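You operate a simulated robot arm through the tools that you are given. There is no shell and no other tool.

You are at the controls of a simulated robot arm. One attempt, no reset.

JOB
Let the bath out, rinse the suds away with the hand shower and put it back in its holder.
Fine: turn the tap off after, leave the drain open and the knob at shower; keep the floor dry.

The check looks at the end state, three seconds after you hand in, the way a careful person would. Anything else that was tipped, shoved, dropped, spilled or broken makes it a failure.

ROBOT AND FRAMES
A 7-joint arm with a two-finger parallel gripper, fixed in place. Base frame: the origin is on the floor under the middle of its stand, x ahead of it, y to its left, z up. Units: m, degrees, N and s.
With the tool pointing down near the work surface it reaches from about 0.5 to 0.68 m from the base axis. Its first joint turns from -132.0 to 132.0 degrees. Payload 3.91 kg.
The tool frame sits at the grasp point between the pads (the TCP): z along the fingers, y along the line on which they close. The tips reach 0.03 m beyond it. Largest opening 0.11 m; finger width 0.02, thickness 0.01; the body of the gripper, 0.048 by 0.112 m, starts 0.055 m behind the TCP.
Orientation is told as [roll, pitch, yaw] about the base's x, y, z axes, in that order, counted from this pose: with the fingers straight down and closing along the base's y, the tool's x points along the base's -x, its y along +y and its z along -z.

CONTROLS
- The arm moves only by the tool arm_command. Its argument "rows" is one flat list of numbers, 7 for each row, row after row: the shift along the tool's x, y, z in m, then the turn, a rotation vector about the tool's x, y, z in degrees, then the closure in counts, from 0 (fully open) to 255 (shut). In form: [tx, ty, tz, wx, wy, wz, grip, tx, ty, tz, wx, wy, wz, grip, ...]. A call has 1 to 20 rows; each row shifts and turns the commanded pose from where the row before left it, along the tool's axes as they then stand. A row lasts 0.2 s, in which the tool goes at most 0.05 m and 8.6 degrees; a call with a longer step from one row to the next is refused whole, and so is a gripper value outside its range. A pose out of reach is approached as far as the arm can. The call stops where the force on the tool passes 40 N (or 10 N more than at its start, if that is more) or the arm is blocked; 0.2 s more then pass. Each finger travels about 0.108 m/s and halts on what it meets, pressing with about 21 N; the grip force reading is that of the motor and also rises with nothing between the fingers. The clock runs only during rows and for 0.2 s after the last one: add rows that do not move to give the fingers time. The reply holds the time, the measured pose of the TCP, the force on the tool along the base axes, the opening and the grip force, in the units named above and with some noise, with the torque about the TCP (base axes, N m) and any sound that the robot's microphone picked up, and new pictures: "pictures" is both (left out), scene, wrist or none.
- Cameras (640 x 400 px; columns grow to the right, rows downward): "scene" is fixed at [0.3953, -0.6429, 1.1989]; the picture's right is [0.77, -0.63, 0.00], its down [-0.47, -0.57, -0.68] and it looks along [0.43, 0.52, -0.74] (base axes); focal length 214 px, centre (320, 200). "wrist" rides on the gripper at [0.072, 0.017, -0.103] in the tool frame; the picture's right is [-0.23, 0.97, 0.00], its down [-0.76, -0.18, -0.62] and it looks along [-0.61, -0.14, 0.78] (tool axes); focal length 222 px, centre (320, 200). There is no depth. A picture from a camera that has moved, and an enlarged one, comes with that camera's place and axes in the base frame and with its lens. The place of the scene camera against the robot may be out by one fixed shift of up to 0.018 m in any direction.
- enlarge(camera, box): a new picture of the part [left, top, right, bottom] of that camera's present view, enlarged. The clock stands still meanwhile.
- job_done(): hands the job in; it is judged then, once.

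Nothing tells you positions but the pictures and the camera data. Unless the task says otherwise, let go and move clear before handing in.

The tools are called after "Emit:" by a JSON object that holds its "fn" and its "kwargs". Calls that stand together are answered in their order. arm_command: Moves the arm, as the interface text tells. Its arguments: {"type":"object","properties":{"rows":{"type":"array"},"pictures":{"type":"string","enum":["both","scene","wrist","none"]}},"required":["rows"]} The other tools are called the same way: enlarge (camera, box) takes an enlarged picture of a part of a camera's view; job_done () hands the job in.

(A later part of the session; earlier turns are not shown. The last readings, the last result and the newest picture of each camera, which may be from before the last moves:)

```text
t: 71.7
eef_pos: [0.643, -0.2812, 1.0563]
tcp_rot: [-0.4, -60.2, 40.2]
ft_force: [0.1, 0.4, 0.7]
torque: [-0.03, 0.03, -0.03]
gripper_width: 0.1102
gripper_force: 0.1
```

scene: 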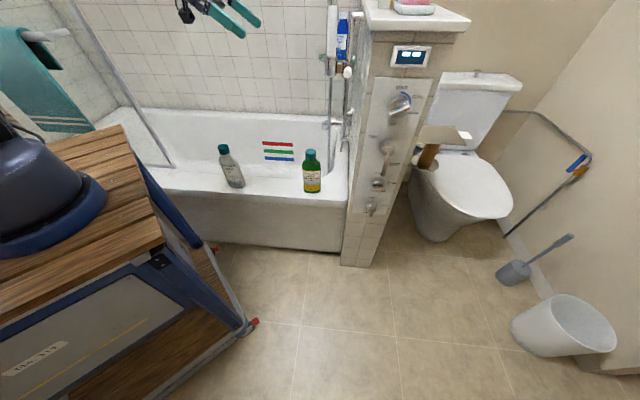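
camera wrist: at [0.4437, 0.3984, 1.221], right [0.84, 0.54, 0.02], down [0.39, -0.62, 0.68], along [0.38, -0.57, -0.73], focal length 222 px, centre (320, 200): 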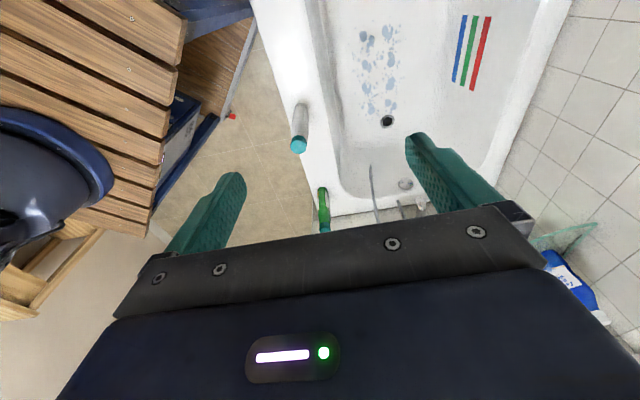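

Emit:
{"fn": "arm_command", "kwargs": {"rows": [0.0319, -0.0286, 0.0179, 0, 0, 0, 0, 0.0319, -0.0286, 0.0179, 0, 0, 0, 0, 0.0319, -0.0286, 0.0179, 0, 0, 0, 0, 0.0319, -0.0286, 0.0179, 0, 0, 0, 0, 0.0319, -0.0286, 0.0179, 0, 0, 0, 0, 0.0319, -0.0286, 0.0179, 0, 0, 0, 0, 0.0319, -0.0286, 0.0179, 0, 0, 0, 0, 0, 0, 0, 0, 0, 0, 0, -0.0181, 0.0038, 0.0313, 0, 0, 0, 0, -0.0181, 0.0038, 0.0313, 0, 0, 0, 0], "pictures": "both"}}

Emit:
{"fn": "enlarge", "kwargs": {"camera": "wrist", "box": [160, 40, 440, 240]}}

```text
t: 73.9
eef_pos: [0.8213, -0.3846, 0.801]
tcp_rot: [-0.2, -60.1, 40.2]
ft_force: [0.4, -0.8, 0.3]
torque: [-0.01, 0.02, -0.01]
gripper_width: 0.1098
gripper_force: 0.0
camera wrist: at [0.714, -0.4527, 0.7902], right [-0.54, 0.82, 0.19], down [-0.01, -0.24, 0.97], along [0.84, 0.52, 0.14], focal length 222 px, centre (320, 200)
```

scene: 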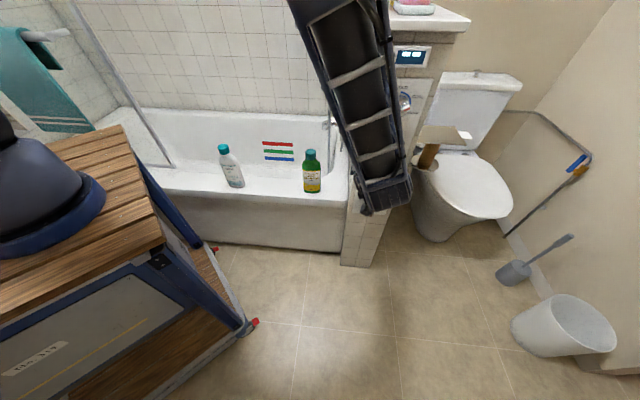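
wrist: 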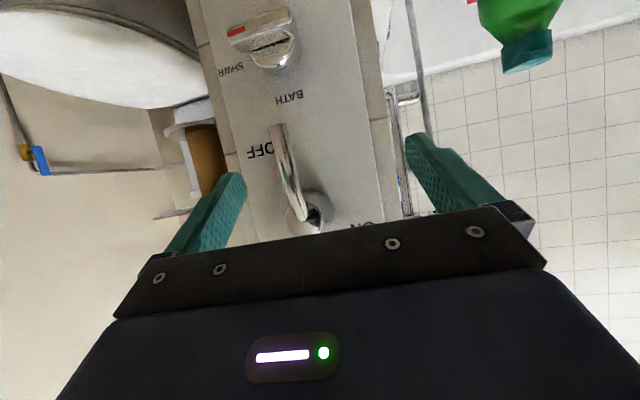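

```text
2.00 times, centred on (300, 140) of wrist
camera zoom: at [0.714, -0.4527, 0.7902], right [-0.54, 0.82, 0.19], down [-0.01, -0.24, 0.97], along [0.84, 0.52, 0.14], focal length 444 px, centre (360, 320)
```

zoom: 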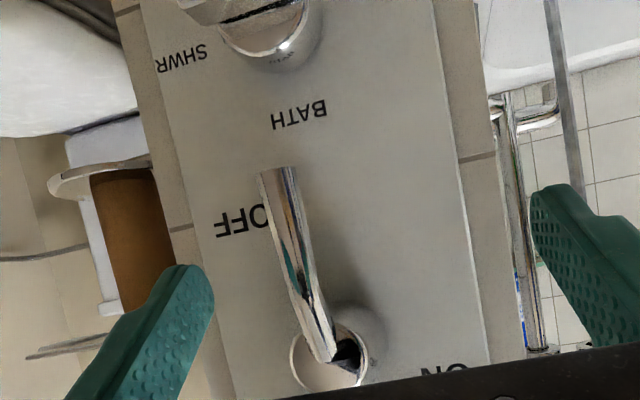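

The right finger clears the lever on its far side. Inserting the last few centimetres and closing the gap.

Emit:
{"fn": "arm_command", "kwargs": {"rows": [-0.0145, 0.0038, 0.033, 0, 0, 0, 0, 0.0009, 0.0159, -0.0014, 0, 0, 0, 0], "pictures": "wrist"}}

Emit:
{"fn": "enlarge", "kwargs": {"camera": "wrist", "box": [160, 40, 440, 240]}}

```text
t: 74.5
eef_pos: [0.8356, -0.3487, 0.7973]
tcp_rot: [-0.3, -60.1, 40.1]
ft_force: [0.9, -0.4, 0.4]
torque: [0.02, 0.0, 0.02]
gripper_width: 0.11
gripper_force: 0.0
camera wrist: at [0.7281, -0.415, 0.7859], right [-0.54, 0.82, 0.19], down [-0.01, -0.24, 0.97], along [0.84, 0.52, 0.14], focal length 222 px, centre (320, 200)
```

wrist: 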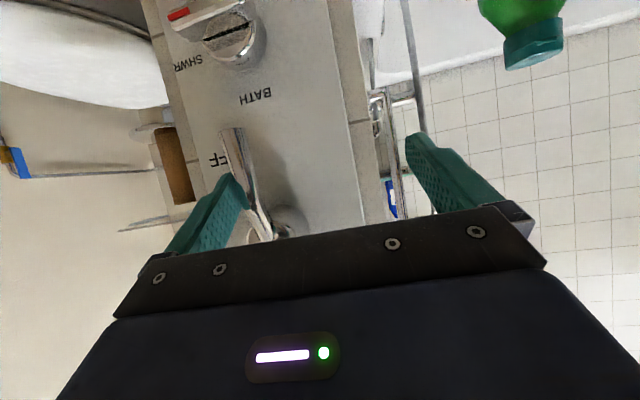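

```text
2.00 times, centred on (300, 140) of wrist
camera zoom: at [0.7281, -0.415, 0.7859], right [-0.54, 0.82, 0.19], down [-0.01, -0.24, 0.97], along [0.84, 0.52, 0.14], focal length 444 px, centre (360, 320)
```

zoom: 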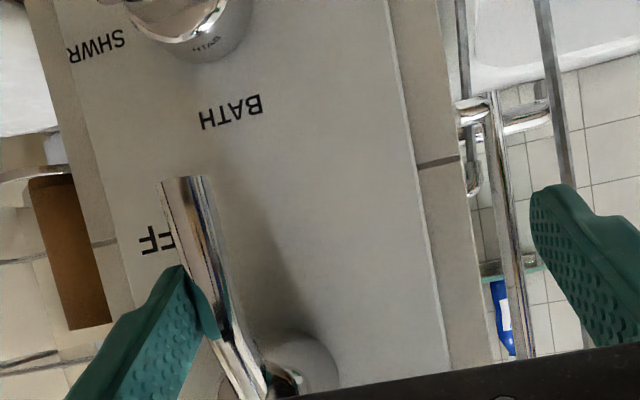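

The finger is against the lever's right side. Sweeping it left and up in small steps.

Emit:
{"fn": "arm_command", "kwargs": {"rows": [0.0023, 0.0119, -0.0001, 0, 0, 0, 0, 0.0022, 0.0099, 0.0001, 0, 0, 0, 0, 0.0013, 0.008, -0.0002, 0, 0, 0, 0, -0.0035, 0.008, -0.003, 0, 0, 0, 0], "pictures": "wrist"}}

Emit:
{"fn": "enlarge", "kwargs": {"camera": "wrist", "box": [120, 40, 400, 240]}}

Emit:
{"fn": "enlarge", "kwargs": {"camera": "scene", "box": [300, 0, 400, 100]}}

```text
t: 75.5
eef_pos: [0.8066, -0.3209, 0.7967]
tcp_rot: [-0.3, -60.1, 40.2]
ft_force: [-0.7, -1.8, -0.6]
torque: [0.03, -0.03, 0.04]
gripper_width: 0.11
gripper_force: 0.0
camera wrist: at [0.7004, -0.3879, 0.7852], right [-0.54, 0.82, 0.19], down [-0.01, -0.24, 0.97], along [0.84, 0.52, 0.14], focal length 222 px, centre (320, 200)
```

wrist: 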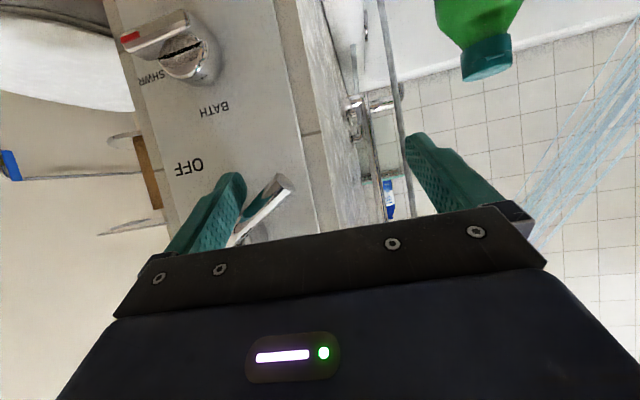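

```text
2.00 times, centred on (260, 140) of wrist
camera zoom: at [0.7004, -0.3879, 0.7852], right [-0.54, 0.82, 0.19], down [-0.01, -0.24, 0.97], along [0.84, 0.52, 0.14], focal length 444 px, centre (440, 320)
```

zoom: 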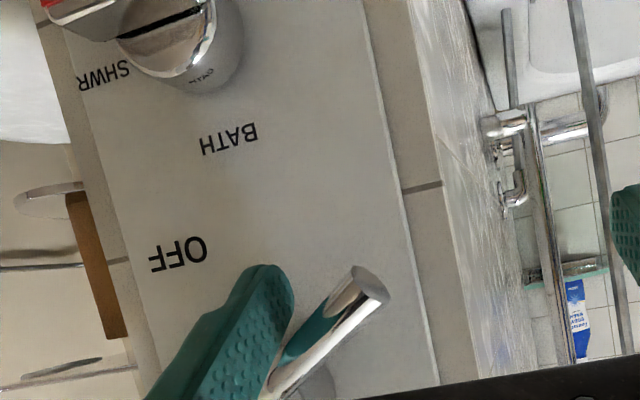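

```text
4.00 times, centred on (350, 50) of scene
camera zoom: at [0.3953, -0.6429, 1.1989], right [0.77, -0.63, 0.0], down [-0.47, -0.57, -0.68], along [0.43, 0.52, -0.74], focal length 858 px, centre (200, 800)
```

zoom: 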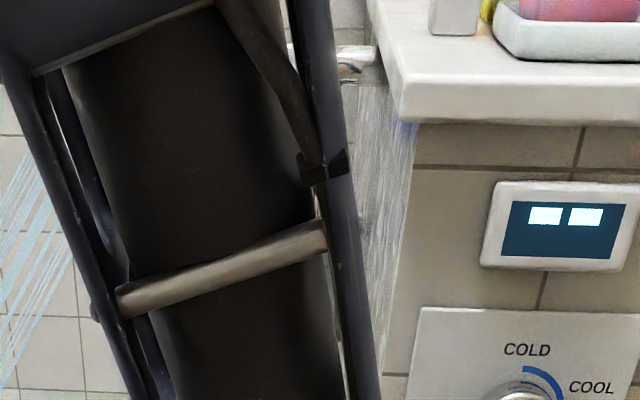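

Water is already spraying from the head into the tub. Finishing the lever's turn to ON.

Emit:
{"fn": "arm_command", "kwargs": {"rows": [-0.0044, 0.007, -0.0034, 0, 0, 0, 0, -0.0049, 0.005, -0.0035, 0, 0, 0, 0, -0.0067, 0.005, -0.0045, 0, 0, 0, 0, -0.0068, 0.003, -0.0043, 0, 0, 0, 0, -0.0068, 0.002, -0.0042, 0, 0, 0, 0], "pictures": "both"}}

Emit:
{"fn": "enlarge", "kwargs": {"camera": "wrist", "box": [120, 40, 400, 240]}}

Emit:
{"fn": "enlarge", "kwargs": {"camera": "scene", "box": [60, 0, 380, 260]}}

```text
t: 76.5
eef_pos: [0.7903, -0.3104, 0.8157]
tcp_rot: [0.5, -59.5, 39.3]
ft_force: [-2.3, -2.9, -8.5]
torque: [0.32, 0.38, -0.18]
gripper_width: 0.1099
gripper_force: 0.1
stopped in row 4: the force on the tool passed its limit at 74 N (the readings are from after the stop); the commanded pose is now the measured one
camera wrist: at [0.6835, -0.3766, 0.8056], right [-0.53, 0.82, 0.2], down [0.0, -0.24, 0.97], along [0.85, 0.52, 0.13], focal length 222 px, centre (320, 200)
```

scene: 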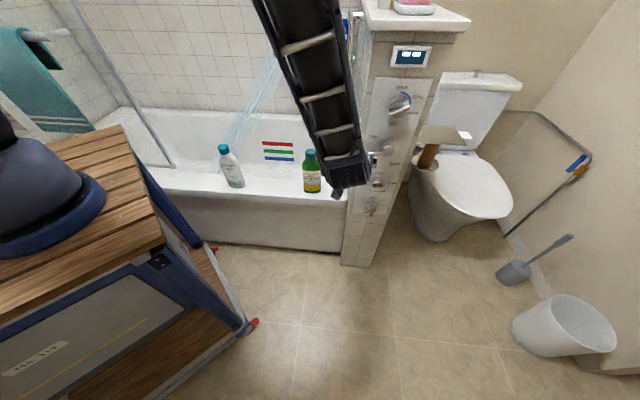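
wrist: 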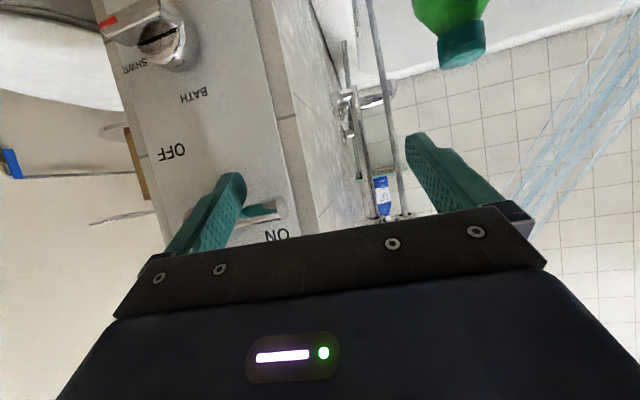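

```text
2.00 times, centred on (260, 140) of wrist
camera zoom: at [0.6835, -0.3766, 0.8056], right [-0.53, 0.82, 0.2], down [0.0, -0.24, 0.97], along [0.85, 0.52, 0.13], focal length 444 px, centre (440, 320)
```

zoom: 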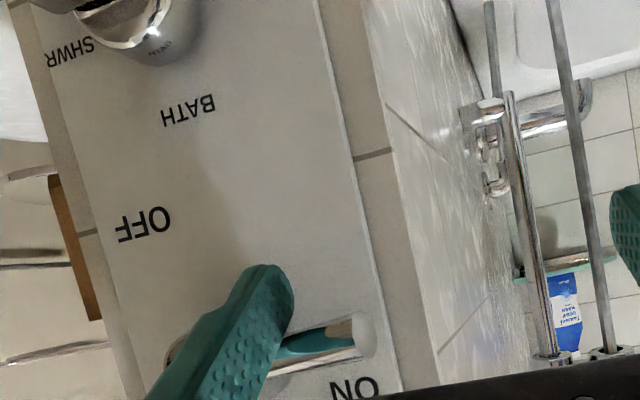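

```text
1.54 times, centred on (220, 130) of scene
camera zoom: at [0.3953, -0.6429, 1.1989], right [0.77, -0.63, 0.0], down [-0.47, -0.57, -0.68], along [0.43, 0.52, -0.74], focal length 330 px, centre (474, 308)
```

zoom: 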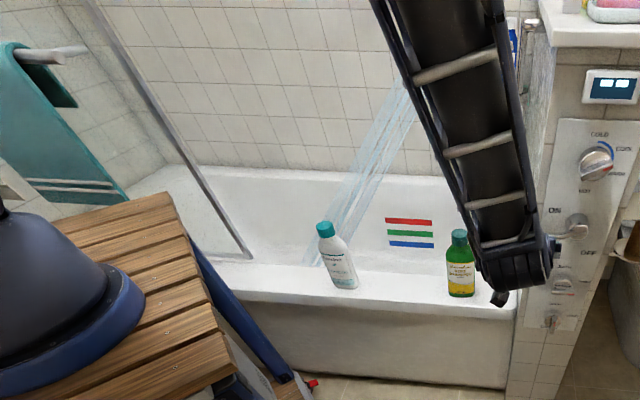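

Tap fully on; the spray falls inside the tub. Now I'll retreat from the lever, rise, and go to a pre-grasp in front of the shower handle.

Emit:
{"fn": "arm_command", "kwargs": {"rows": [0.0052, 0, 0.003, 0, 0, 0, 0, 0.0199, -0.0042, -0.0344, 0, 0, 0, 0, 0.0199, -0.0042, -0.0344, 0, 0, 0, 0, 0.0199, -0.0042, -0.0344, 0, 0, 0, 0, -0.041, 0.0164, -0.0073, 0, 0, 0, 50, -0.041, 0.0164, -0.0073, 0, 0, 0, 100, -0.041, 0.0164, -0.0073, 0, 0, 0, 148, -0.041, 0.0164, -0.0073, 0, 0, 0, 148, -0.041, 0.0164, -0.0073, 0, 0, 0, 148, -0.041, 0.0164, -0.0073, 0, 0, 0, 148, -0.0219, 0.0046, 0.0379, 0, 0, 0, 148, -0.0219, 0.0046, 0.0379, 0, 0, 0, 148, -0.0219, 0.0046, 0.0379, 0, 0, 0, 148, 0, 0, 0, 0, 0, 0, 148], "pictures": "both"}}

Emit:
{"fn": "enlarge", "kwargs": {"camera": "wrist", "box": [220, 40, 480, 220]}}

Emit:
{"fn": "enlarge", "kwargs": {"camera": "scene", "box": [60, 0, 460, 260]}}

```text
t: 79.5
eef_pos: [0.8043, -0.1708, 1.046]
tcp_rot: [0.3, -59.7, 39.3]
ft_force: [0.3, 0.0, 0.0]
torque: [0.05, 0.0, -0.01]
gripper_width: 0.0464
gripper_force: 0.0
camera wrist: at [0.6969, -0.2367, 1.0345], right [-0.53, 0.82, 0.2], down [0.0, -0.24, 0.97], along [0.85, 0.52, 0.13], focal length 222 px, centre (320, 200)
```

scene: 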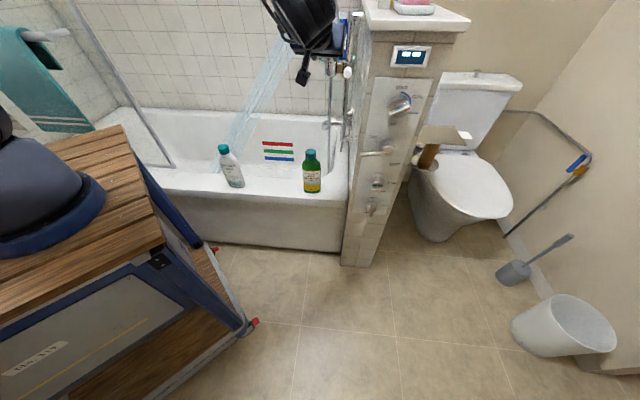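
wrist: 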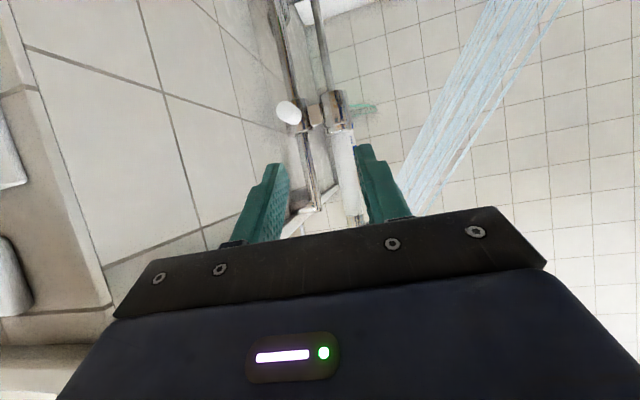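

```text
2.22 times, centred on (350, 130) of wrist
camera zoom: at [0.6969, -0.2367, 1.0345], right [-0.53, 0.82, 0.2], down [0.0, -0.24, 0.97], along [0.85, 0.52, 0.13], focal length 494 px, centre (253, 356)
```

zoom: 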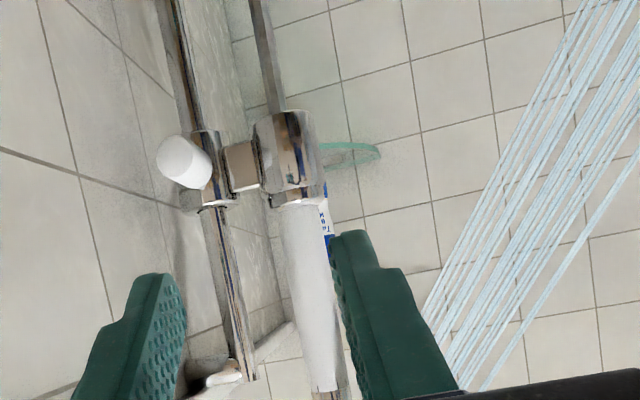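

```text
1.54 times, centred on (260, 130) of scene
camera zoom: at [0.3953, -0.6429, 1.1989], right [0.77, -0.63, 0.0], down [-0.47, -0.57, -0.68], along [0.43, 0.52, -0.74], focal length 330 px, centre (412, 308)
```

zoom: 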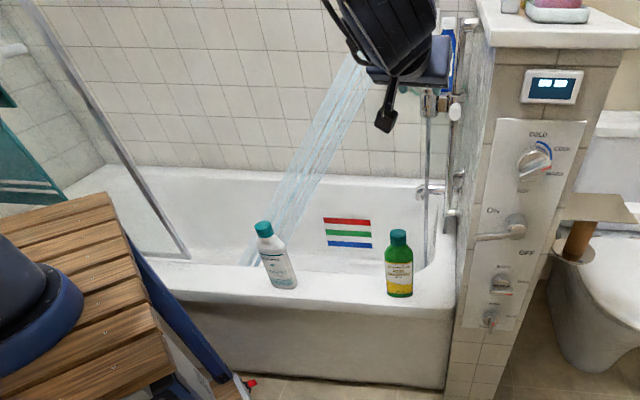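

I can see the handle at s = 0.7065, n = 0.669, about 3 cm thick, with room for a finger between it and the rail. Approaching most of the way, then checking alignment.

Emit:
{"fn": "arm_command", "kwargs": {"rows": [-0.01895, 0.00327, 0.0341, 0, 0, 0, 148, -0.01895, 0.00327, 0.0341, 0, 0, 0, 148, -0.01895, 0.00327, 0.0341, 0, 0, 0, 148, -0.01895, 0.00327, 0.0341, 0, 0, 0, 148], "pictures": "wrist"}}

Emit:
{"fn": "enlarge", "kwargs": {"camera": "wrist", "box": [220, 60, 420, 220]}}

```text
t: 80.5
eef_pos: [0.9159, -0.0624, 1.0392]
tcp_rot: [0.4, -59.8, 39.2]
ft_force: [-1.2, -0.6, 0.5]
torque: [-0.04, 0.02, -0.03]
gripper_width: 0.0464
gripper_force: 0.2
camera wrist: at [0.8088, -0.1281, 1.0309], right [-0.53, 0.82, 0.2], down [0.0, -0.24, 0.97], along [0.85, 0.52, 0.13], focal length 222 px, centre (320, 200)
```

wrist: 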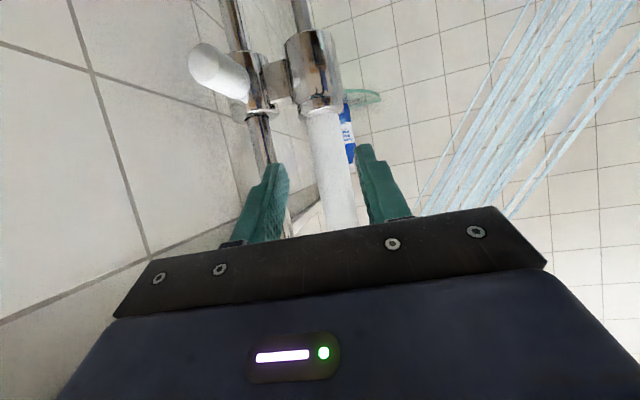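

```text
2.50 times, centred on (320, 140) of wrist
camera zoom: at [0.8088, -0.1281, 1.0309], right [-0.53, 0.82, 0.2], down [0.0, -0.24, 0.97], along [0.85, 0.52, 0.13], focal length 555 px, centre (320, 350)
```

zoom: 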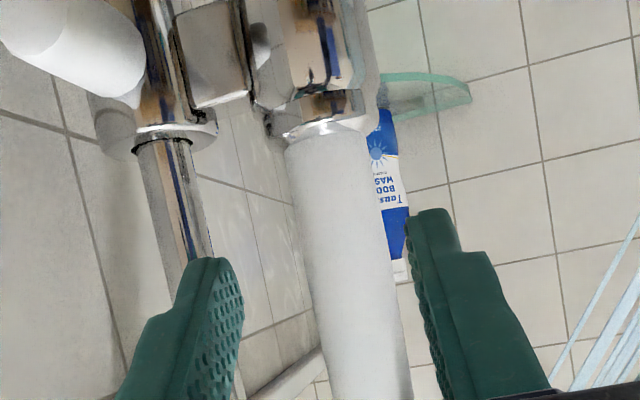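

Well aligned, with a slight shift of about 3 mm needed. Final approach and grip.

Emit:
{"fn": "arm_command", "kwargs": {"rows": [-0.018, 0.00225, 0.0289, 0, 0, 0, 148, -0.018, 0.00225, 0.0289, 0, 0, 0, 148, 0, 0, 0, 0, 0, 0, 148], "pictures": "wrist"}}

Emit:
{"fn": "enlarge", "kwargs": {"camera": "wrist", "box": [220, 60, 420, 220]}}

```text
t: 81.3
eef_pos: [0.965, -0.0145, 1.0424]
tcp_rot: [0.4, -59.8, 39.2]
ft_force: [-0.9, 0.9, 0.4]
torque: [0.01, -0.02, 0.02]
gripper_width: 0.0464
gripper_force: 0.1
camera wrist: at [0.8584, -0.0804, 1.0331], right [-0.53, 0.82, 0.2], down [0.0, -0.24, 0.97], along [0.85, 0.52, 0.13], focal length 222 px, centre (320, 200)
```

wrist: 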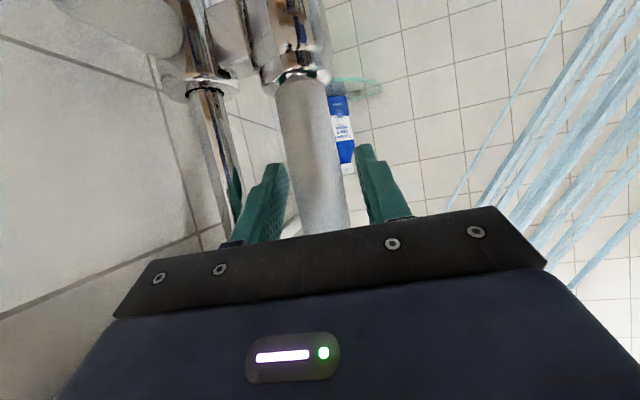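

```text
2.50 times, centred on (320, 140) of wrist
camera zoom: at [0.8584, -0.0804, 1.0331], right [-0.53, 0.82, 0.2], down [0.0, -0.24, 0.97], along [0.85, 0.52, 0.13], focal length 555 px, centre (320, 350)
```

zoom: 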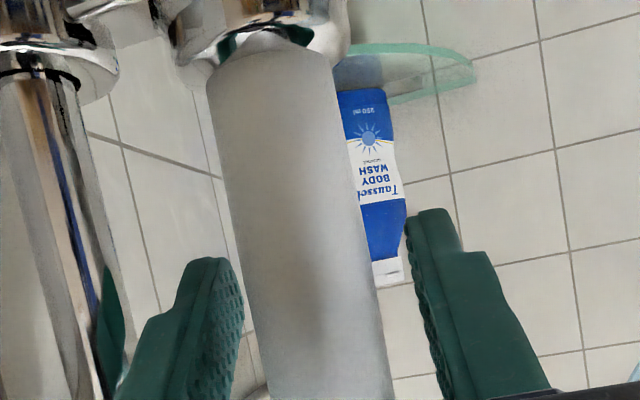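

Emit:
{"fn": "arm_command", "kwargs": {"rows": [0, -0.003, 0.0003, 0, 0, 0, 148, 0, 0, 0, 0, 0, 0, 200, 0, 0, 0, 0, 0, 0, 255, 0, 0, 0, 0, 0, 0, 255, 0, 0, 0, 0, 0, 0, 255, 0, 0, 0, 0, 0, 0, 255], "pictures": "both"}}

Emit:
{"fn": "enlarge", "kwargs": {"camera": "wrist", "box": [220, 0, 420, 220]}}

```text
t: 82.7
eef_pos: [0.9665, -0.017, 1.0428]
tcp_rot: [0.4, -59.6, 39.2]
ft_force: [0.0, 0.9, 0.6]
torque: [-0.11, -0.02, 0.03]
gripper_width: 0.0293
gripper_force: 20.8
camera wrist: at [0.8603, -0.0826, 1.0329], right [-0.53, 0.82, 0.2], down [0.0, -0.24, 0.97], along [0.85, 0.52, 0.13], focal length 222 px, centre (320, 200)
```

scene: 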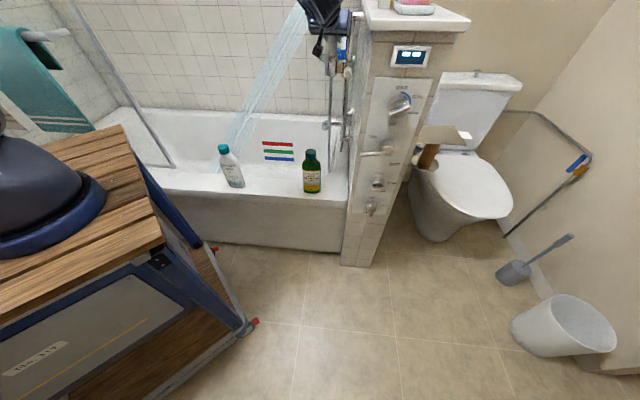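
wrist: 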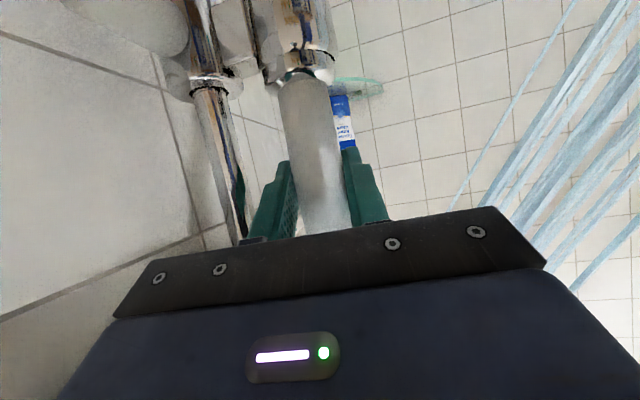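

```text
1.82 times, centred on (320, 110) of wrist
camera zoom: at [0.8603, -0.0826, 1.0329], right [-0.53, 0.82, 0.2], down [0.0, -0.24, 0.97], along [0.85, 0.52, 0.13], focal length 404 px, centre (320, 364)
```

zoom: 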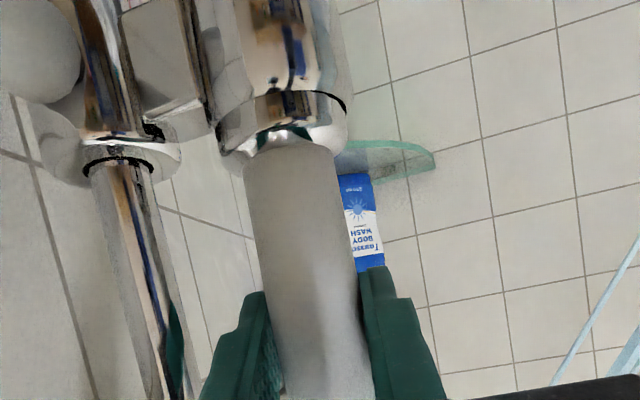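

The handle is gripped (29 mm). Lifting straight up out of the holder.

Emit:
{"fn": "arm_command", "kwargs": {"rows": [-0.0086, 0, -0.005, 0, 0, 0, 255, -0.0173, 0, -0.0101, 0, 0, 0, 255, -0.0173, 0, -0.0101, 0, 0, 0, 255], "pictures": "both"}}

Emit:
{"fn": "enlarge", "kwargs": {"camera": "wrist", "box": [180, 0, 420, 220]}}

```text
t: 83.5
eef_pos: [0.9668, -0.0165, 1.0934]
tcp_rot: [0.4, -59.6, 39.3]
ft_force: [0.1, -0.3, -4.1]
torque: [-0.05, -0.03, 0.01]
gripper_width: 0.0295
gripper_force: 21.3
camera wrist: at [0.8607, -0.0826, 1.0832], right [-0.53, 0.82, 0.2], down [0.0, -0.24, 0.97], along [0.85, 0.52, 0.13], focal length 222 px, centre (320, 200)
```

scene: 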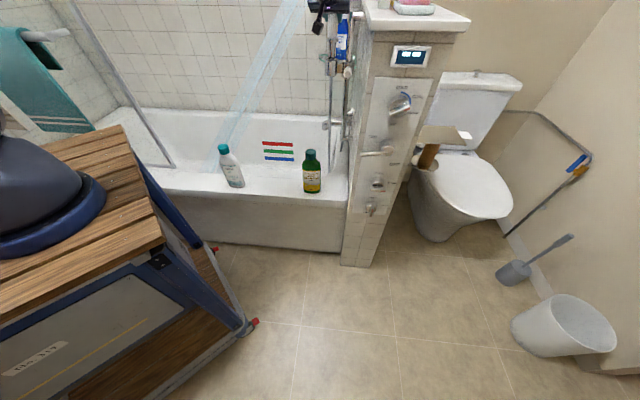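
wrist: 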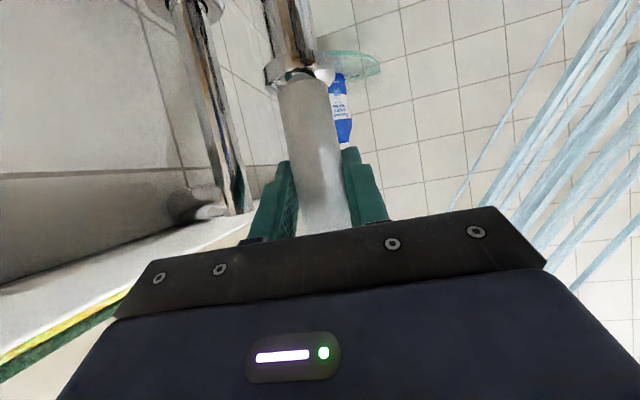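

```text
1.82 times, centred on (300, 110) of wrist
camera zoom: at [0.8607, -0.0826, 1.0832], right [-0.53, 0.82, 0.2], down [0.0, -0.24, 0.97], along [0.85, 0.52, 0.13], focal length 404 px, centre (356, 364)
```

zoom: 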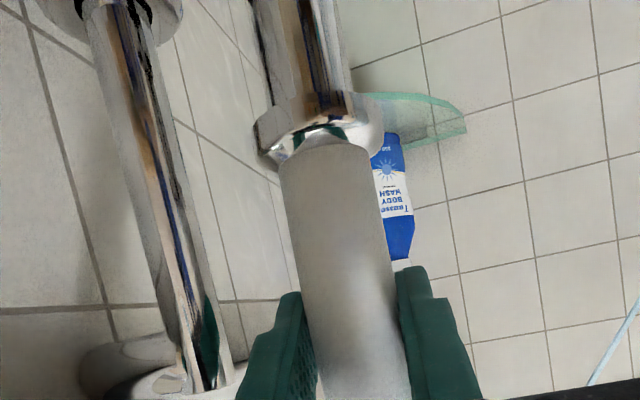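

It comes up with the gripper. Lifting further until the tail clears the holder.

Emit:
{"fn": "arm_command", "kwargs": {"rows": [-0.0173, 0, -0.0101, 0, 0, 0, 255, -0.0173, 0, -0.0101, 0, 0, 0, 255, -0.0173, 0, -0.0101, 0, 0, 0, 255], "pictures": "both"}}

Emit:
{"fn": "enlarge", "kwargs": {"camera": "wrist", "box": [140, 0, 420, 220]}}

Emit:
{"fn": "enlarge", "kwargs": {"camera": "scene", "box": [290, 0, 390, 140]}}

```text
t: 84.3
eef_pos: [0.969, -0.0165, 1.1522]
tcp_rot: [0.4, -59.6, 39.1]
ft_force: [-0.5, -0.8, -4.0]
torque: [0.0, 0.0, 0.0]
gripper_width: 0.0294
gripper_force: 21.1
camera wrist: at [0.8614, -0.0831, 1.1431], right [-0.53, 0.82, 0.2], down [0.0, -0.24, 0.97], along [0.85, 0.52, 0.13], focal length 222 px, centre (320, 200)
```

scene: 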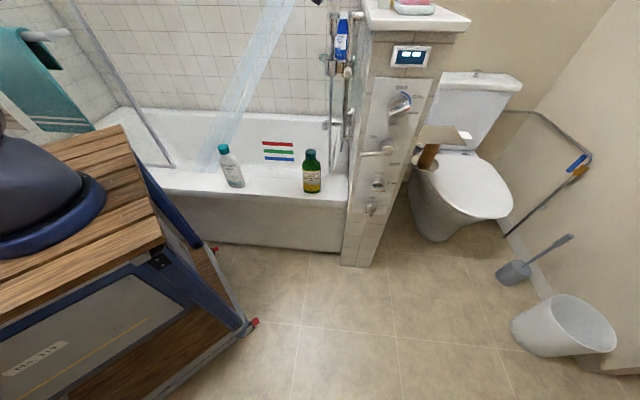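
wrist: 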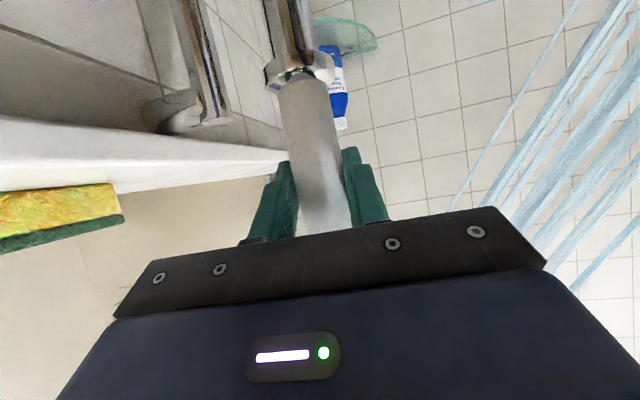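

```text
1.82 times, centred on (280, 110) of wrist
camera zoom: at [0.8614, -0.0831, 1.1431], right [-0.53, 0.82, 0.2], down [0.0, -0.24, 0.97], along [0.85, 0.52, 0.13], focal length 404 px, centre (393, 364)
```

zoom: 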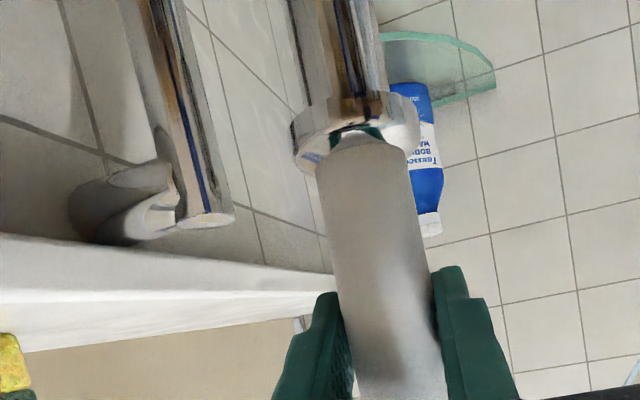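

```text
2.86 times, centred on (340, 70) of scene
camera zoom: at [0.3953, -0.6429, 1.1989], right [0.77, -0.63, 0.0], down [-0.47, -0.57, -0.68], along [0.43, 0.52, -0.74], focal length 613 px, centre (263, 571)
```

zoom: 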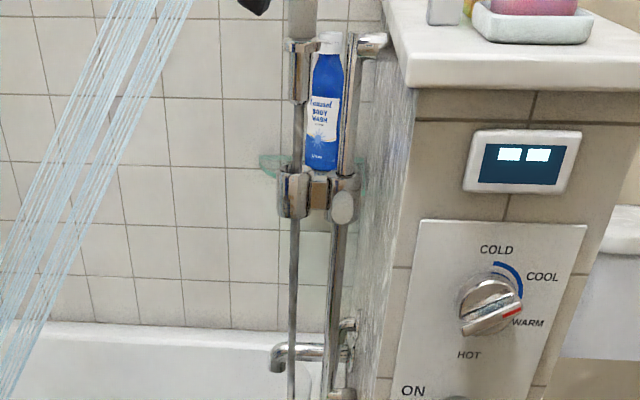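

The shower is free, its tail about 7 cm above the open clip, and weighs about 4 N. I'll shift it over the tub and tilt it so the spray comes down on the far end of the suds.

Emit:
{"fn": "arm_command", "kwargs": {"rows": [0, 0.0178, 0.0131, 0, 0, 0, 255, 0, 0.0178, 0.0131, 0, 0, 0, 255, 0, 0.0178, 0.0131, 0, 0, 0, 255, 0, 0, 0, 3.68, -0.86, -6.28, 255, 0, 0, 0, 3.68, -0.86, -6.28, 255, 0, 0, 0, 3.68, -0.86, -6.28, 255, 0, 0, 0, 1.61, -5.52, 1.7, 255], "pictures": "both"}}

Emit:
{"fn": "enlarge", "kwargs": {"camera": "scene", "box": [100, 0, 380, 220]}}

```text
t: 85.9
eef_pos: [0.9606, 0.0464, 1.1345]
tcp_rot: [-46.4, -60.6, 79.0]
ft_force: [-0.7, -0.2, -3.0]
torque: [-0.06, -0.06, 0.06]
gripper_width: 0.0296
gripper_force: 21.2
camera wrist: at [0.8593, -0.0222, 1.1002], right [-0.52, 0.84, -0.15], down [-0.34, -0.05, 0.94], along [0.78, 0.54, 0.31], focal length 222 px, centre (320, 200)
```

scene: 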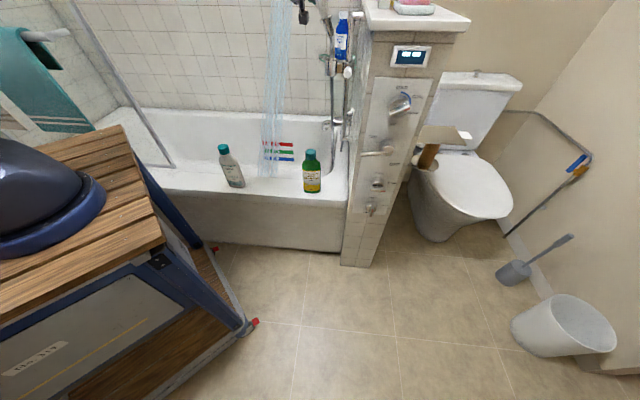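
wrist: 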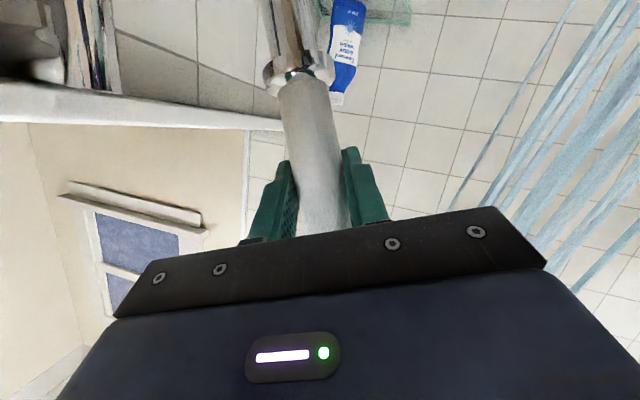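

```text
1.82 times, centred on (240, 110) of scene
camera zoom: at [0.3953, -0.6429, 1.1989], right [0.77, -0.63, 0.0], down [-0.47, -0.57, -0.68], along [0.43, 0.52, -0.74], focal length 390 px, centre (466, 364)
```

zoom: 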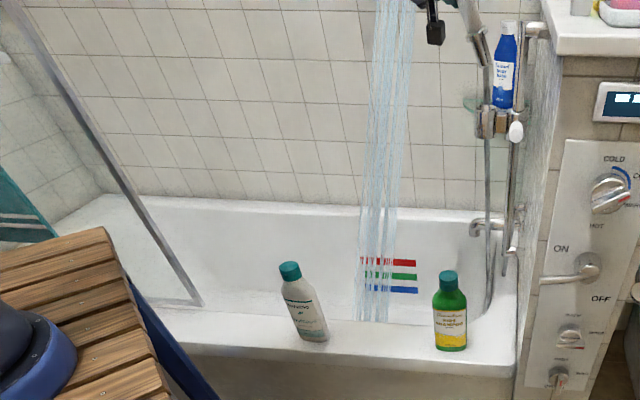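

The spray falls inside the tub, landing near s = 0.29, n = 0.79 by my estimate, about 13 cm wide. I'll shift slightly away from the wall and sweep it along the suds, starting with the far end.

Emit:
{"fn": "arm_command", "kwargs": {"rows": [-0.0081, 0.0276, -0.0085, 0, 0, 0, 255, 0, 0, 0, -0.413, 0.156, 0.897, 255, 0, 0, 0, -0.413, 0.156, 0.897, 255, 0, 0, 0, -0.413, 0.156, 0.897, 255, 0, 0, 0, -0.413, 0.156, 0.897, 255, 0, 0, 0, -0.413, 0.156, 0.897, 255, 0, 0, 0, -0.413, 0.156, 0.897, 255, 0, 0, 0, -0.413, 0.156, 0.897, 255, 0, 0, 0, -0.413, 0.156, 0.897, 255, 0, 0, 0, 0, 0, 0, 255, 0, 0, 0, 0, 0, 0, 255, 0, 0, 0, 0.413, -0.156, -0.897, 255, 0, 0, 0, 0.413, -0.156, -0.897, 255, 0, 0, 0, 0.413, -0.156, -0.897, 255, 0, 0, 0, 0.413, -0.156, -0.897, 255, 0, 0, 0, 0.413, -0.156, -0.897, 255, 0, 0, 0, 0.413, -0.156, -0.897, 255, 0, 0, 0, 0.413, -0.156, -0.897, 255, 0, 0, 0, 0.413, -0.156, -0.897, 255], "pictures": "both"}}

Emit:
{"fn": "enlarge", "kwargs": {"camera": "scene", "box": [100, 0, 380, 220]}}

```text
t: 89.9
eef_pos: [0.9379, 0.0684, 1.1337]
tcp_rot: [-46.3, -60.6, 79.0]
ft_force: [-0.6, -0.3, -3.2]
torque: [-0.07, -0.01, 0.0]
gripper_width: 0.0294
gripper_force: 21.3
camera wrist: at [0.8375, -0.0012, 1.0998], right [-0.52, 0.84, -0.15], down [-0.34, -0.05, 0.94], along [0.78, 0.54, 0.31], focal length 222 px, centre (320, 200)
```

scene: 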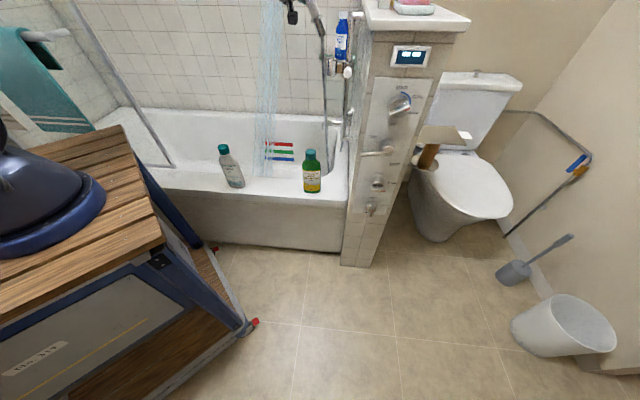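
wrist: 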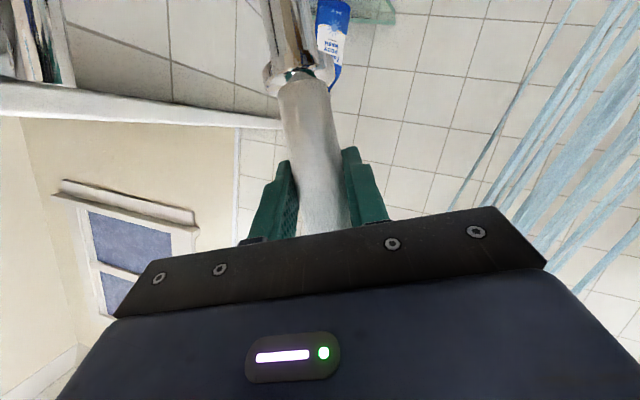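

```text
1.82 times, centred on (240, 110) of scene
camera zoom: at [0.3953, -0.6429, 1.1989], right [0.77, -0.63, 0.0], down [-0.47, -0.57, -0.68], along [0.43, 0.52, -0.74], focal length 390 px, centre (466, 364)
```

zoom: 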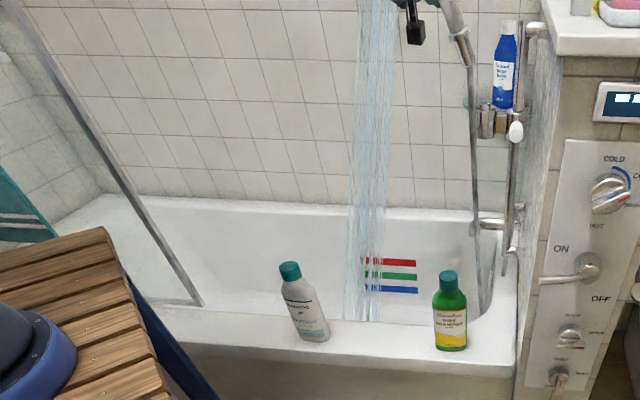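

Emit:
{"fn": "arm_command", "kwargs": {"rows": [0, 0, 0, 0.413, -0.156, -0.897, 255, 0, 0, 0, 0.413, -0.156, -0.897, 255, 0, 0, 0, 0.413, -0.156, -0.897, 255, 0, 0, 0, 0.413, -0.156, -0.897, 255, 0, 0, 0, 0.413, -0.156, -0.897, 255, 0, 0, 0, 0.413, -0.156, -0.897, 255, 0, 0, 0, 0.413, -0.156, -0.897, 255, 0, 0, 0, 0.413, -0.156, -0.897, 255, 0, 0, 0, 0.413, -0.156, -0.897, 255, 0, 0, 0, 0.413, -0.156, -0.897, 255, 0, 0, 0, 0.413, -0.156, -0.897, 255, 0, 0, 0, 0.413, -0.156, -0.897, 255, 0, 0, 0, 0.413, -0.156, -0.897, 255, 0, 0, 0, 0.413, -0.156, -0.897, 255, 0, 0, 0, 0.413, -0.156, -0.897, 255, 0, 0, 0, 0.413, -0.156, -0.897, 255, 0, 0, 0, 0.413, -0.156, -0.897, 255, 0, 0, 0, 0.413, -0.156, -0.897, 255, 0, 0, 0, 0.413, -0.156, -0.897, 255, 0, 0, 0, 0.413, -0.156, -0.897, 255], "pictures": "both"}}

Emit:
{"fn": "enlarge", "kwargs": {"camera": "scene", "box": [100, 0, 380, 220]}}

```text
t: 94.1
eef_pos: [0.9381, 0.0659, 1.133]
tcp_rot: [-71.2, -46.7, 99.5]
ft_force: [0.0, -0.5, -3.1]
torque: [-0.07, -0.1, 0.02]
gripper_width: 0.0294
gripper_force: 21.1
camera wrist: at [0.8475, -0.0107, 1.0935], right [-0.45, 0.76, -0.47], down [-0.57, 0.16, 0.81], along [0.69, 0.63, 0.36], focal length 222 px, centre (320, 200)
```

scene: 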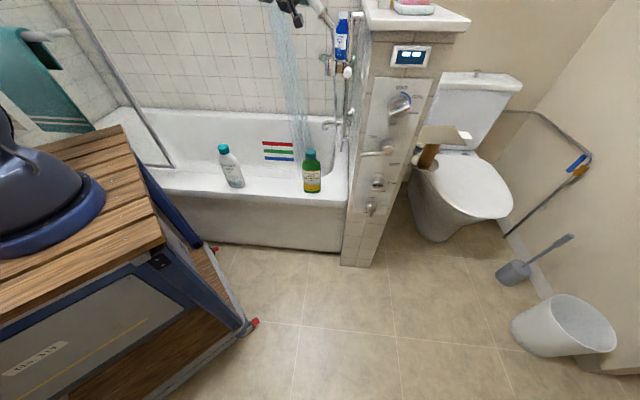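
wrist: 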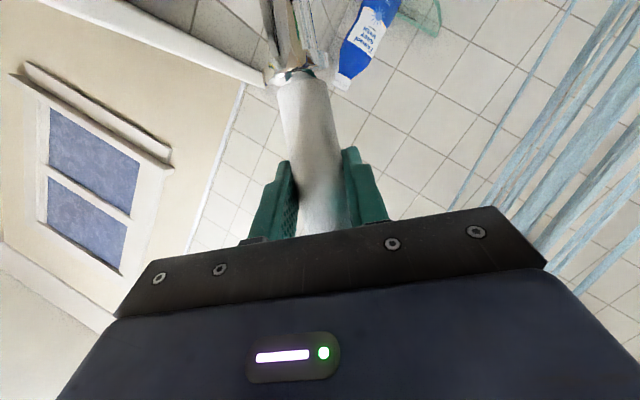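

```text
1.82 times, centred on (240, 110) of scene
camera zoom: at [0.3953, -0.6429, 1.1989], right [0.77, -0.63, 0.0], down [-0.47, -0.57, -0.68], along [0.43, 0.52, -0.74], focal length 390 px, centre (466, 364)
```

zoom: 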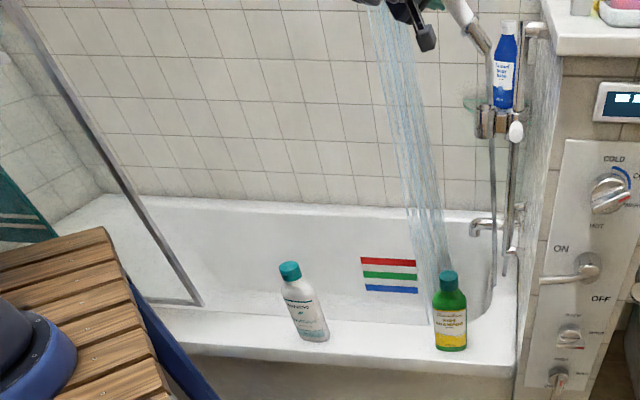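

First pass done, ending over the drain. Tilting the spray about 10 cm further toward the back, and sweeping back along the second column.

Emit:
{"fn": "arm_command", "kwargs": {"rows": [0, 0, 0, 2.75, -3.71, 1.91, 255, 0, 0, 0, -0.348, 0.212, 0.913, 255, 0, 0, 0, -0.348, 0.212, 0.913, 255, 0, 0, 0, -0.348, 0.212, 0.913, 255, 0, 0, 0, -0.348, 0.212, 0.913, 255, 0, 0, 0, -0.348, 0.212, 0.913, 255, 0, 0, 0, -0.348, 0.212, 0.913, 255, 0, 0, 0, -0.348, 0.212, 0.913, 255, 0, 0, 0, -0.348, 0.212, 0.913, 255, 0, 0, 0, -0.348, 0.212, 0.913, 255, 0, 0, 0, -0.348, 0.212, 0.913, 255, 0, 0, 0, -0.348, 0.212, 0.913, 255, 0, 0, 0, -0.348, 0.212, 0.913, 255, 0, 0, 0, -0.348, 0.212, 0.913, 255, 0, 0, 0, -0.348, 0.212, 0.913, 255, 0, 0, 0, -0.348, 0.212, 0.913, 255, 0, 0, 0, -0.348, 0.212, 0.913, 255, 0, 0, 0, -0.348, 0.212, 0.913, 255, 0, 0, 0, -0.348, 0.212, 0.913, 255, 0, 0, 0, -0.348, 0.212, 0.913, 255], "pictures": "scene"}}

Emit:
{"fn": "arm_command", "kwargs": {"rows": [0, 0, 0, -0.348, 0.212, 0.913, 255, 0, 0, 0, -0.348, 0.212, 0.913, 255, 0, 0, 0, -0.348, 0.212, 0.913, 255, 0, 0, 0, -0.348, 0.212, 0.913, 255, 0, 0, 0, -0.348, 0.212, 0.913, 255, 0, 0, 0, -0.348, 0.212, 0.913, 255, 0, 0, 0, -0.348, 0.212, 0.913, 255, 0, 0, 0, -0.348, 0.212, 0.913, 255, 0, 0, 0, -0.348, 0.212, 0.913, 255, 0, 0, 0, -0.348, 0.212, 0.913, 255, 0, 0, 0, -0.348, 0.212, 0.913, 255, 0, 0, 0, 0, 0, 0, 255, 0, 0, 0, 0, 0, 0, 255], "pictures": "scene"}}

Emit:
{"fn": "enlarge", "kwargs": {"camera": "scene", "box": [100, 0, 380, 220]}}

```text
t: 98.3
eef_pos: [0.9387, 0.0679, 1.1333]
tcp_rot: [-53.9, -63.9, 84.4]
ft_force: [-1.1, -0.1, -4.1]
torque: [-0.04, -0.03, 0.02]
gripper_width: 0.0293
gripper_force: 20.8
```

scene: 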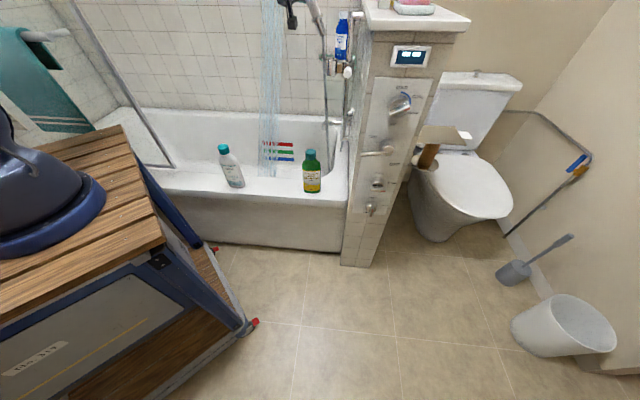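

```text
t: 101.1
eef_pos: [0.9385, 0.0672, 1.1334]
tcp_rot: [-29.4, -68.9, 61.9]
ft_force: [-1.0, -0.4, -3.2]
torque: [-0.05, -0.05, 0.01]
gripper_width: 0.0295
gripper_force: 20.8
```

scene: 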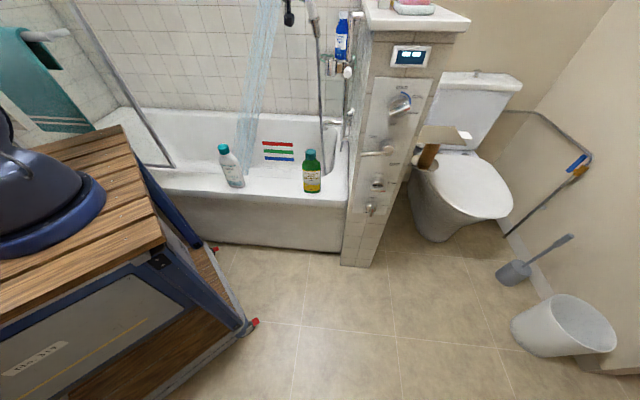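

```text
1.82 times, centred on (240, 110) of scene
camera zoom: at [0.3953, -0.6429, 1.1989], right [0.77, -0.63, 0.0], down [-0.47, -0.57, -0.68], along [0.43, 0.52, -0.74], focal length 390 px, centre (466, 364)
```

zoom: 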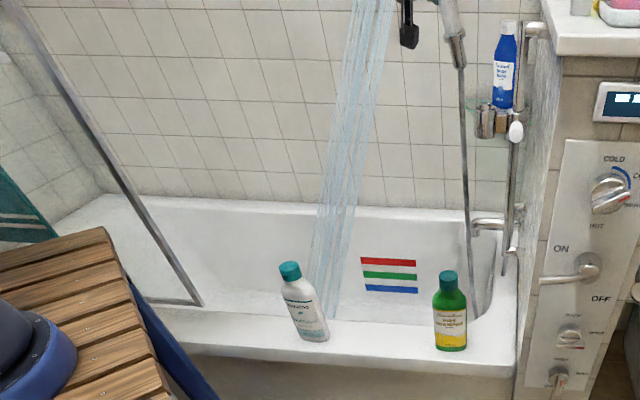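

Second pass complete. Now the front line of the suds: tilting back about 9° and sweeping toward the drain again.

Emit:
{"fn": "arm_command", "kwargs": {"rows": [0, 0, 0, -0.44, 4.32, -1.17, 255, 0, 0, 0, -0.44, 4.32, -1.17, 255, 0, 0, 0, 0.489, -0.181, -0.853, 255, 0, 0, 0, 0.489, -0.181, -0.853, 255, 0, 0, 0, 0.489, -0.181, -0.853, 255, 0, 0, 0, 0.489, -0.181, -0.853, 255, 0, 0, 0, 0.489, -0.181, -0.853, 255, 0, 0, 0, 0.489, -0.181, -0.853, 255, 0, 0, 0, 0.489, -0.181, -0.853, 255, 0, 0, 0, 0.489, -0.181, -0.853, 255, 0, 0, 0, 0.489, -0.181, -0.853, 255, 0, 0, 0, 0.489, -0.181, -0.853, 255, 0, 0, 0, 0.489, -0.181, -0.853, 255, 0, 0, 0, 0.489, -0.181, -0.853, 255, 0, 0, 0, 0.489, -0.181, -0.853, 255, 0, 0, 0, 0.489, -0.181, -0.853, 255, 0, 0, 0, 0.489, -0.181, -0.853, 255, 0, 0, 0, 0.489, -0.181, -0.853, 255, 0, 0, 0, 0.489, -0.181, -0.853, 255, 0, 0, 0, 0.489, -0.181, -0.853, 255], "pictures": "scene"}}

Emit:
{"fn": "enlarge", "kwargs": {"camera": "scene", "box": [100, 0, 380, 220]}}

Emit:
{"fn": "arm_command", "kwargs": {"rows": [0, 0, 0, 0.489, -0.181, -0.853, 255, 0, 0, 0, 0.489, -0.181, -0.853, 255, 0, 0, 0, 0.489, -0.181, -0.853, 255, 0, 0, 0, 0.489, -0.181, -0.853, 255, 0, 0, 0, 0.489, -0.181, -0.853, 255, 0, 0, 0, 0.489, -0.181, -0.853, 255, 0, 0, 0, 0.489, -0.181, -0.853, 255, 0, 0, 0, 0.489, -0.181, -0.853, 255, 0, 0, 0, 0.489, -0.181, -0.853, 255, 0, 0, 0, 0.489, -0.181, -0.853, 255, 0, 0, 0, 0.489, -0.181, -0.853, 255, 0, 0, 0, 0, 0, 0, 255, 0, 0, 0, 0, 0, 0, 255], "pictures": "both"}}

Emit:
{"fn": "enlarge", "kwargs": {"camera": "scene", "box": [100, 0, 380, 220]}}

```text
t: 105.3
eef_pos: [0.9392, 0.0669, 1.1335]
tcp_rot: [-54.7, -52.7, 82.8]
ft_force: [0.7, 0.1, -3.0]
torque: [-0.06, 0.0, 0.01]
gripper_width: 0.0293
gripper_force: 21.3
```

scene: 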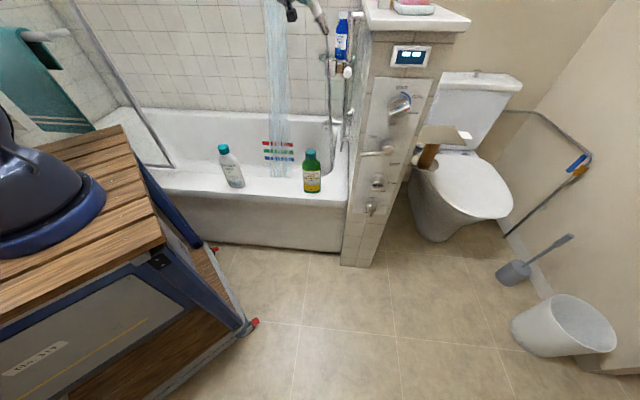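

```text
1.82 times, centred on (240, 110) of scene
camera zoom: at [0.3953, -0.6429, 1.1989], right [0.77, -0.63, 0.0], down [-0.47, -0.57, -0.68], along [0.43, 0.52, -0.74], focal length 390 px, centre (466, 364)
```

zoom: 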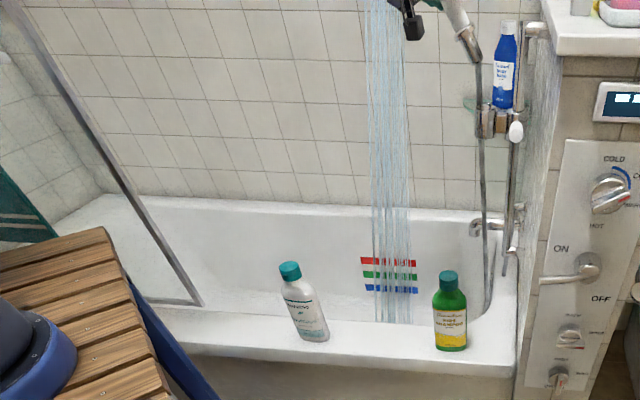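

```text
t: 108.1
eef_pos: [0.9379, 0.0672, 1.1342]
tcp_rot: [-67.2, -45.6, 92.3]
ft_force: [-1.1, -0.4, -2.7]
torque: [-0.04, -0.06, -0.02]
gripper_width: 0.0296
gripper_force: 20.8
camera wrist: at [0.8397, -0.0041, 1.0996], right [-0.41, 0.78, -0.47], down [-0.52, 0.23, 0.83], along [0.75, 0.58, 0.31], focal length 222 px, centre (320, 200)
```

scene: 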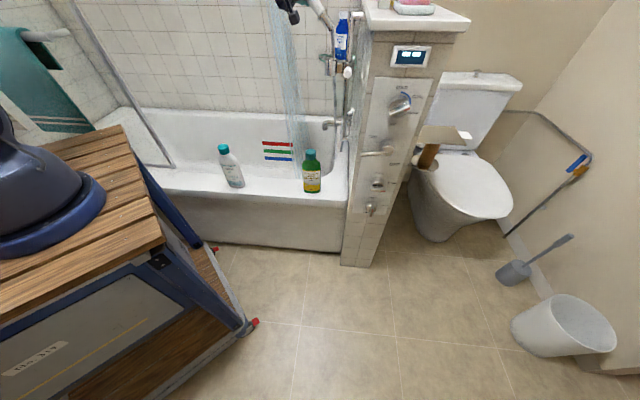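
wrist: 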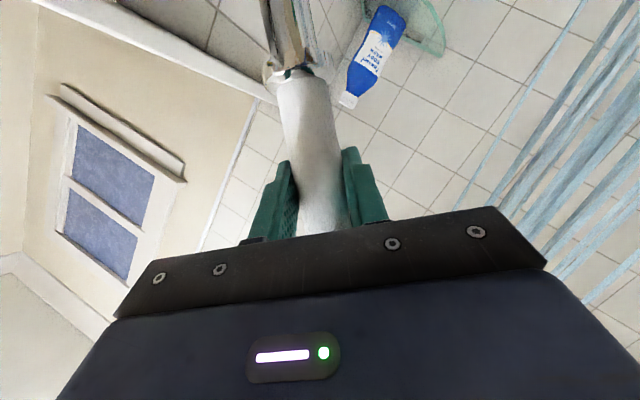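

```text
1.82 times, centred on (240, 110) of scene
camera zoom: at [0.3953, -0.6429, 1.1989], right [0.77, -0.63, 0.0], down [-0.47, -0.57, -0.68], along [0.43, 0.52, -0.74], focal length 390 px, centre (466, 364)
```

zoom: 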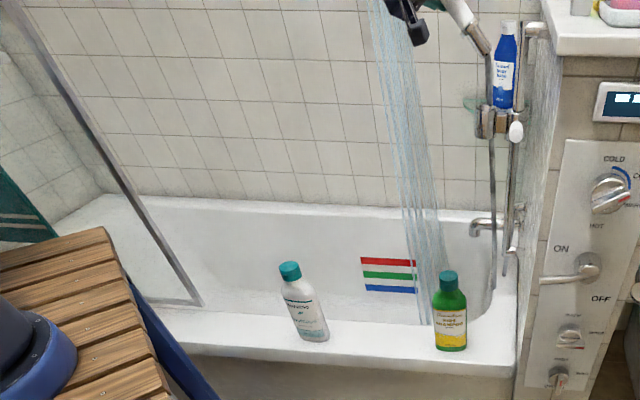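

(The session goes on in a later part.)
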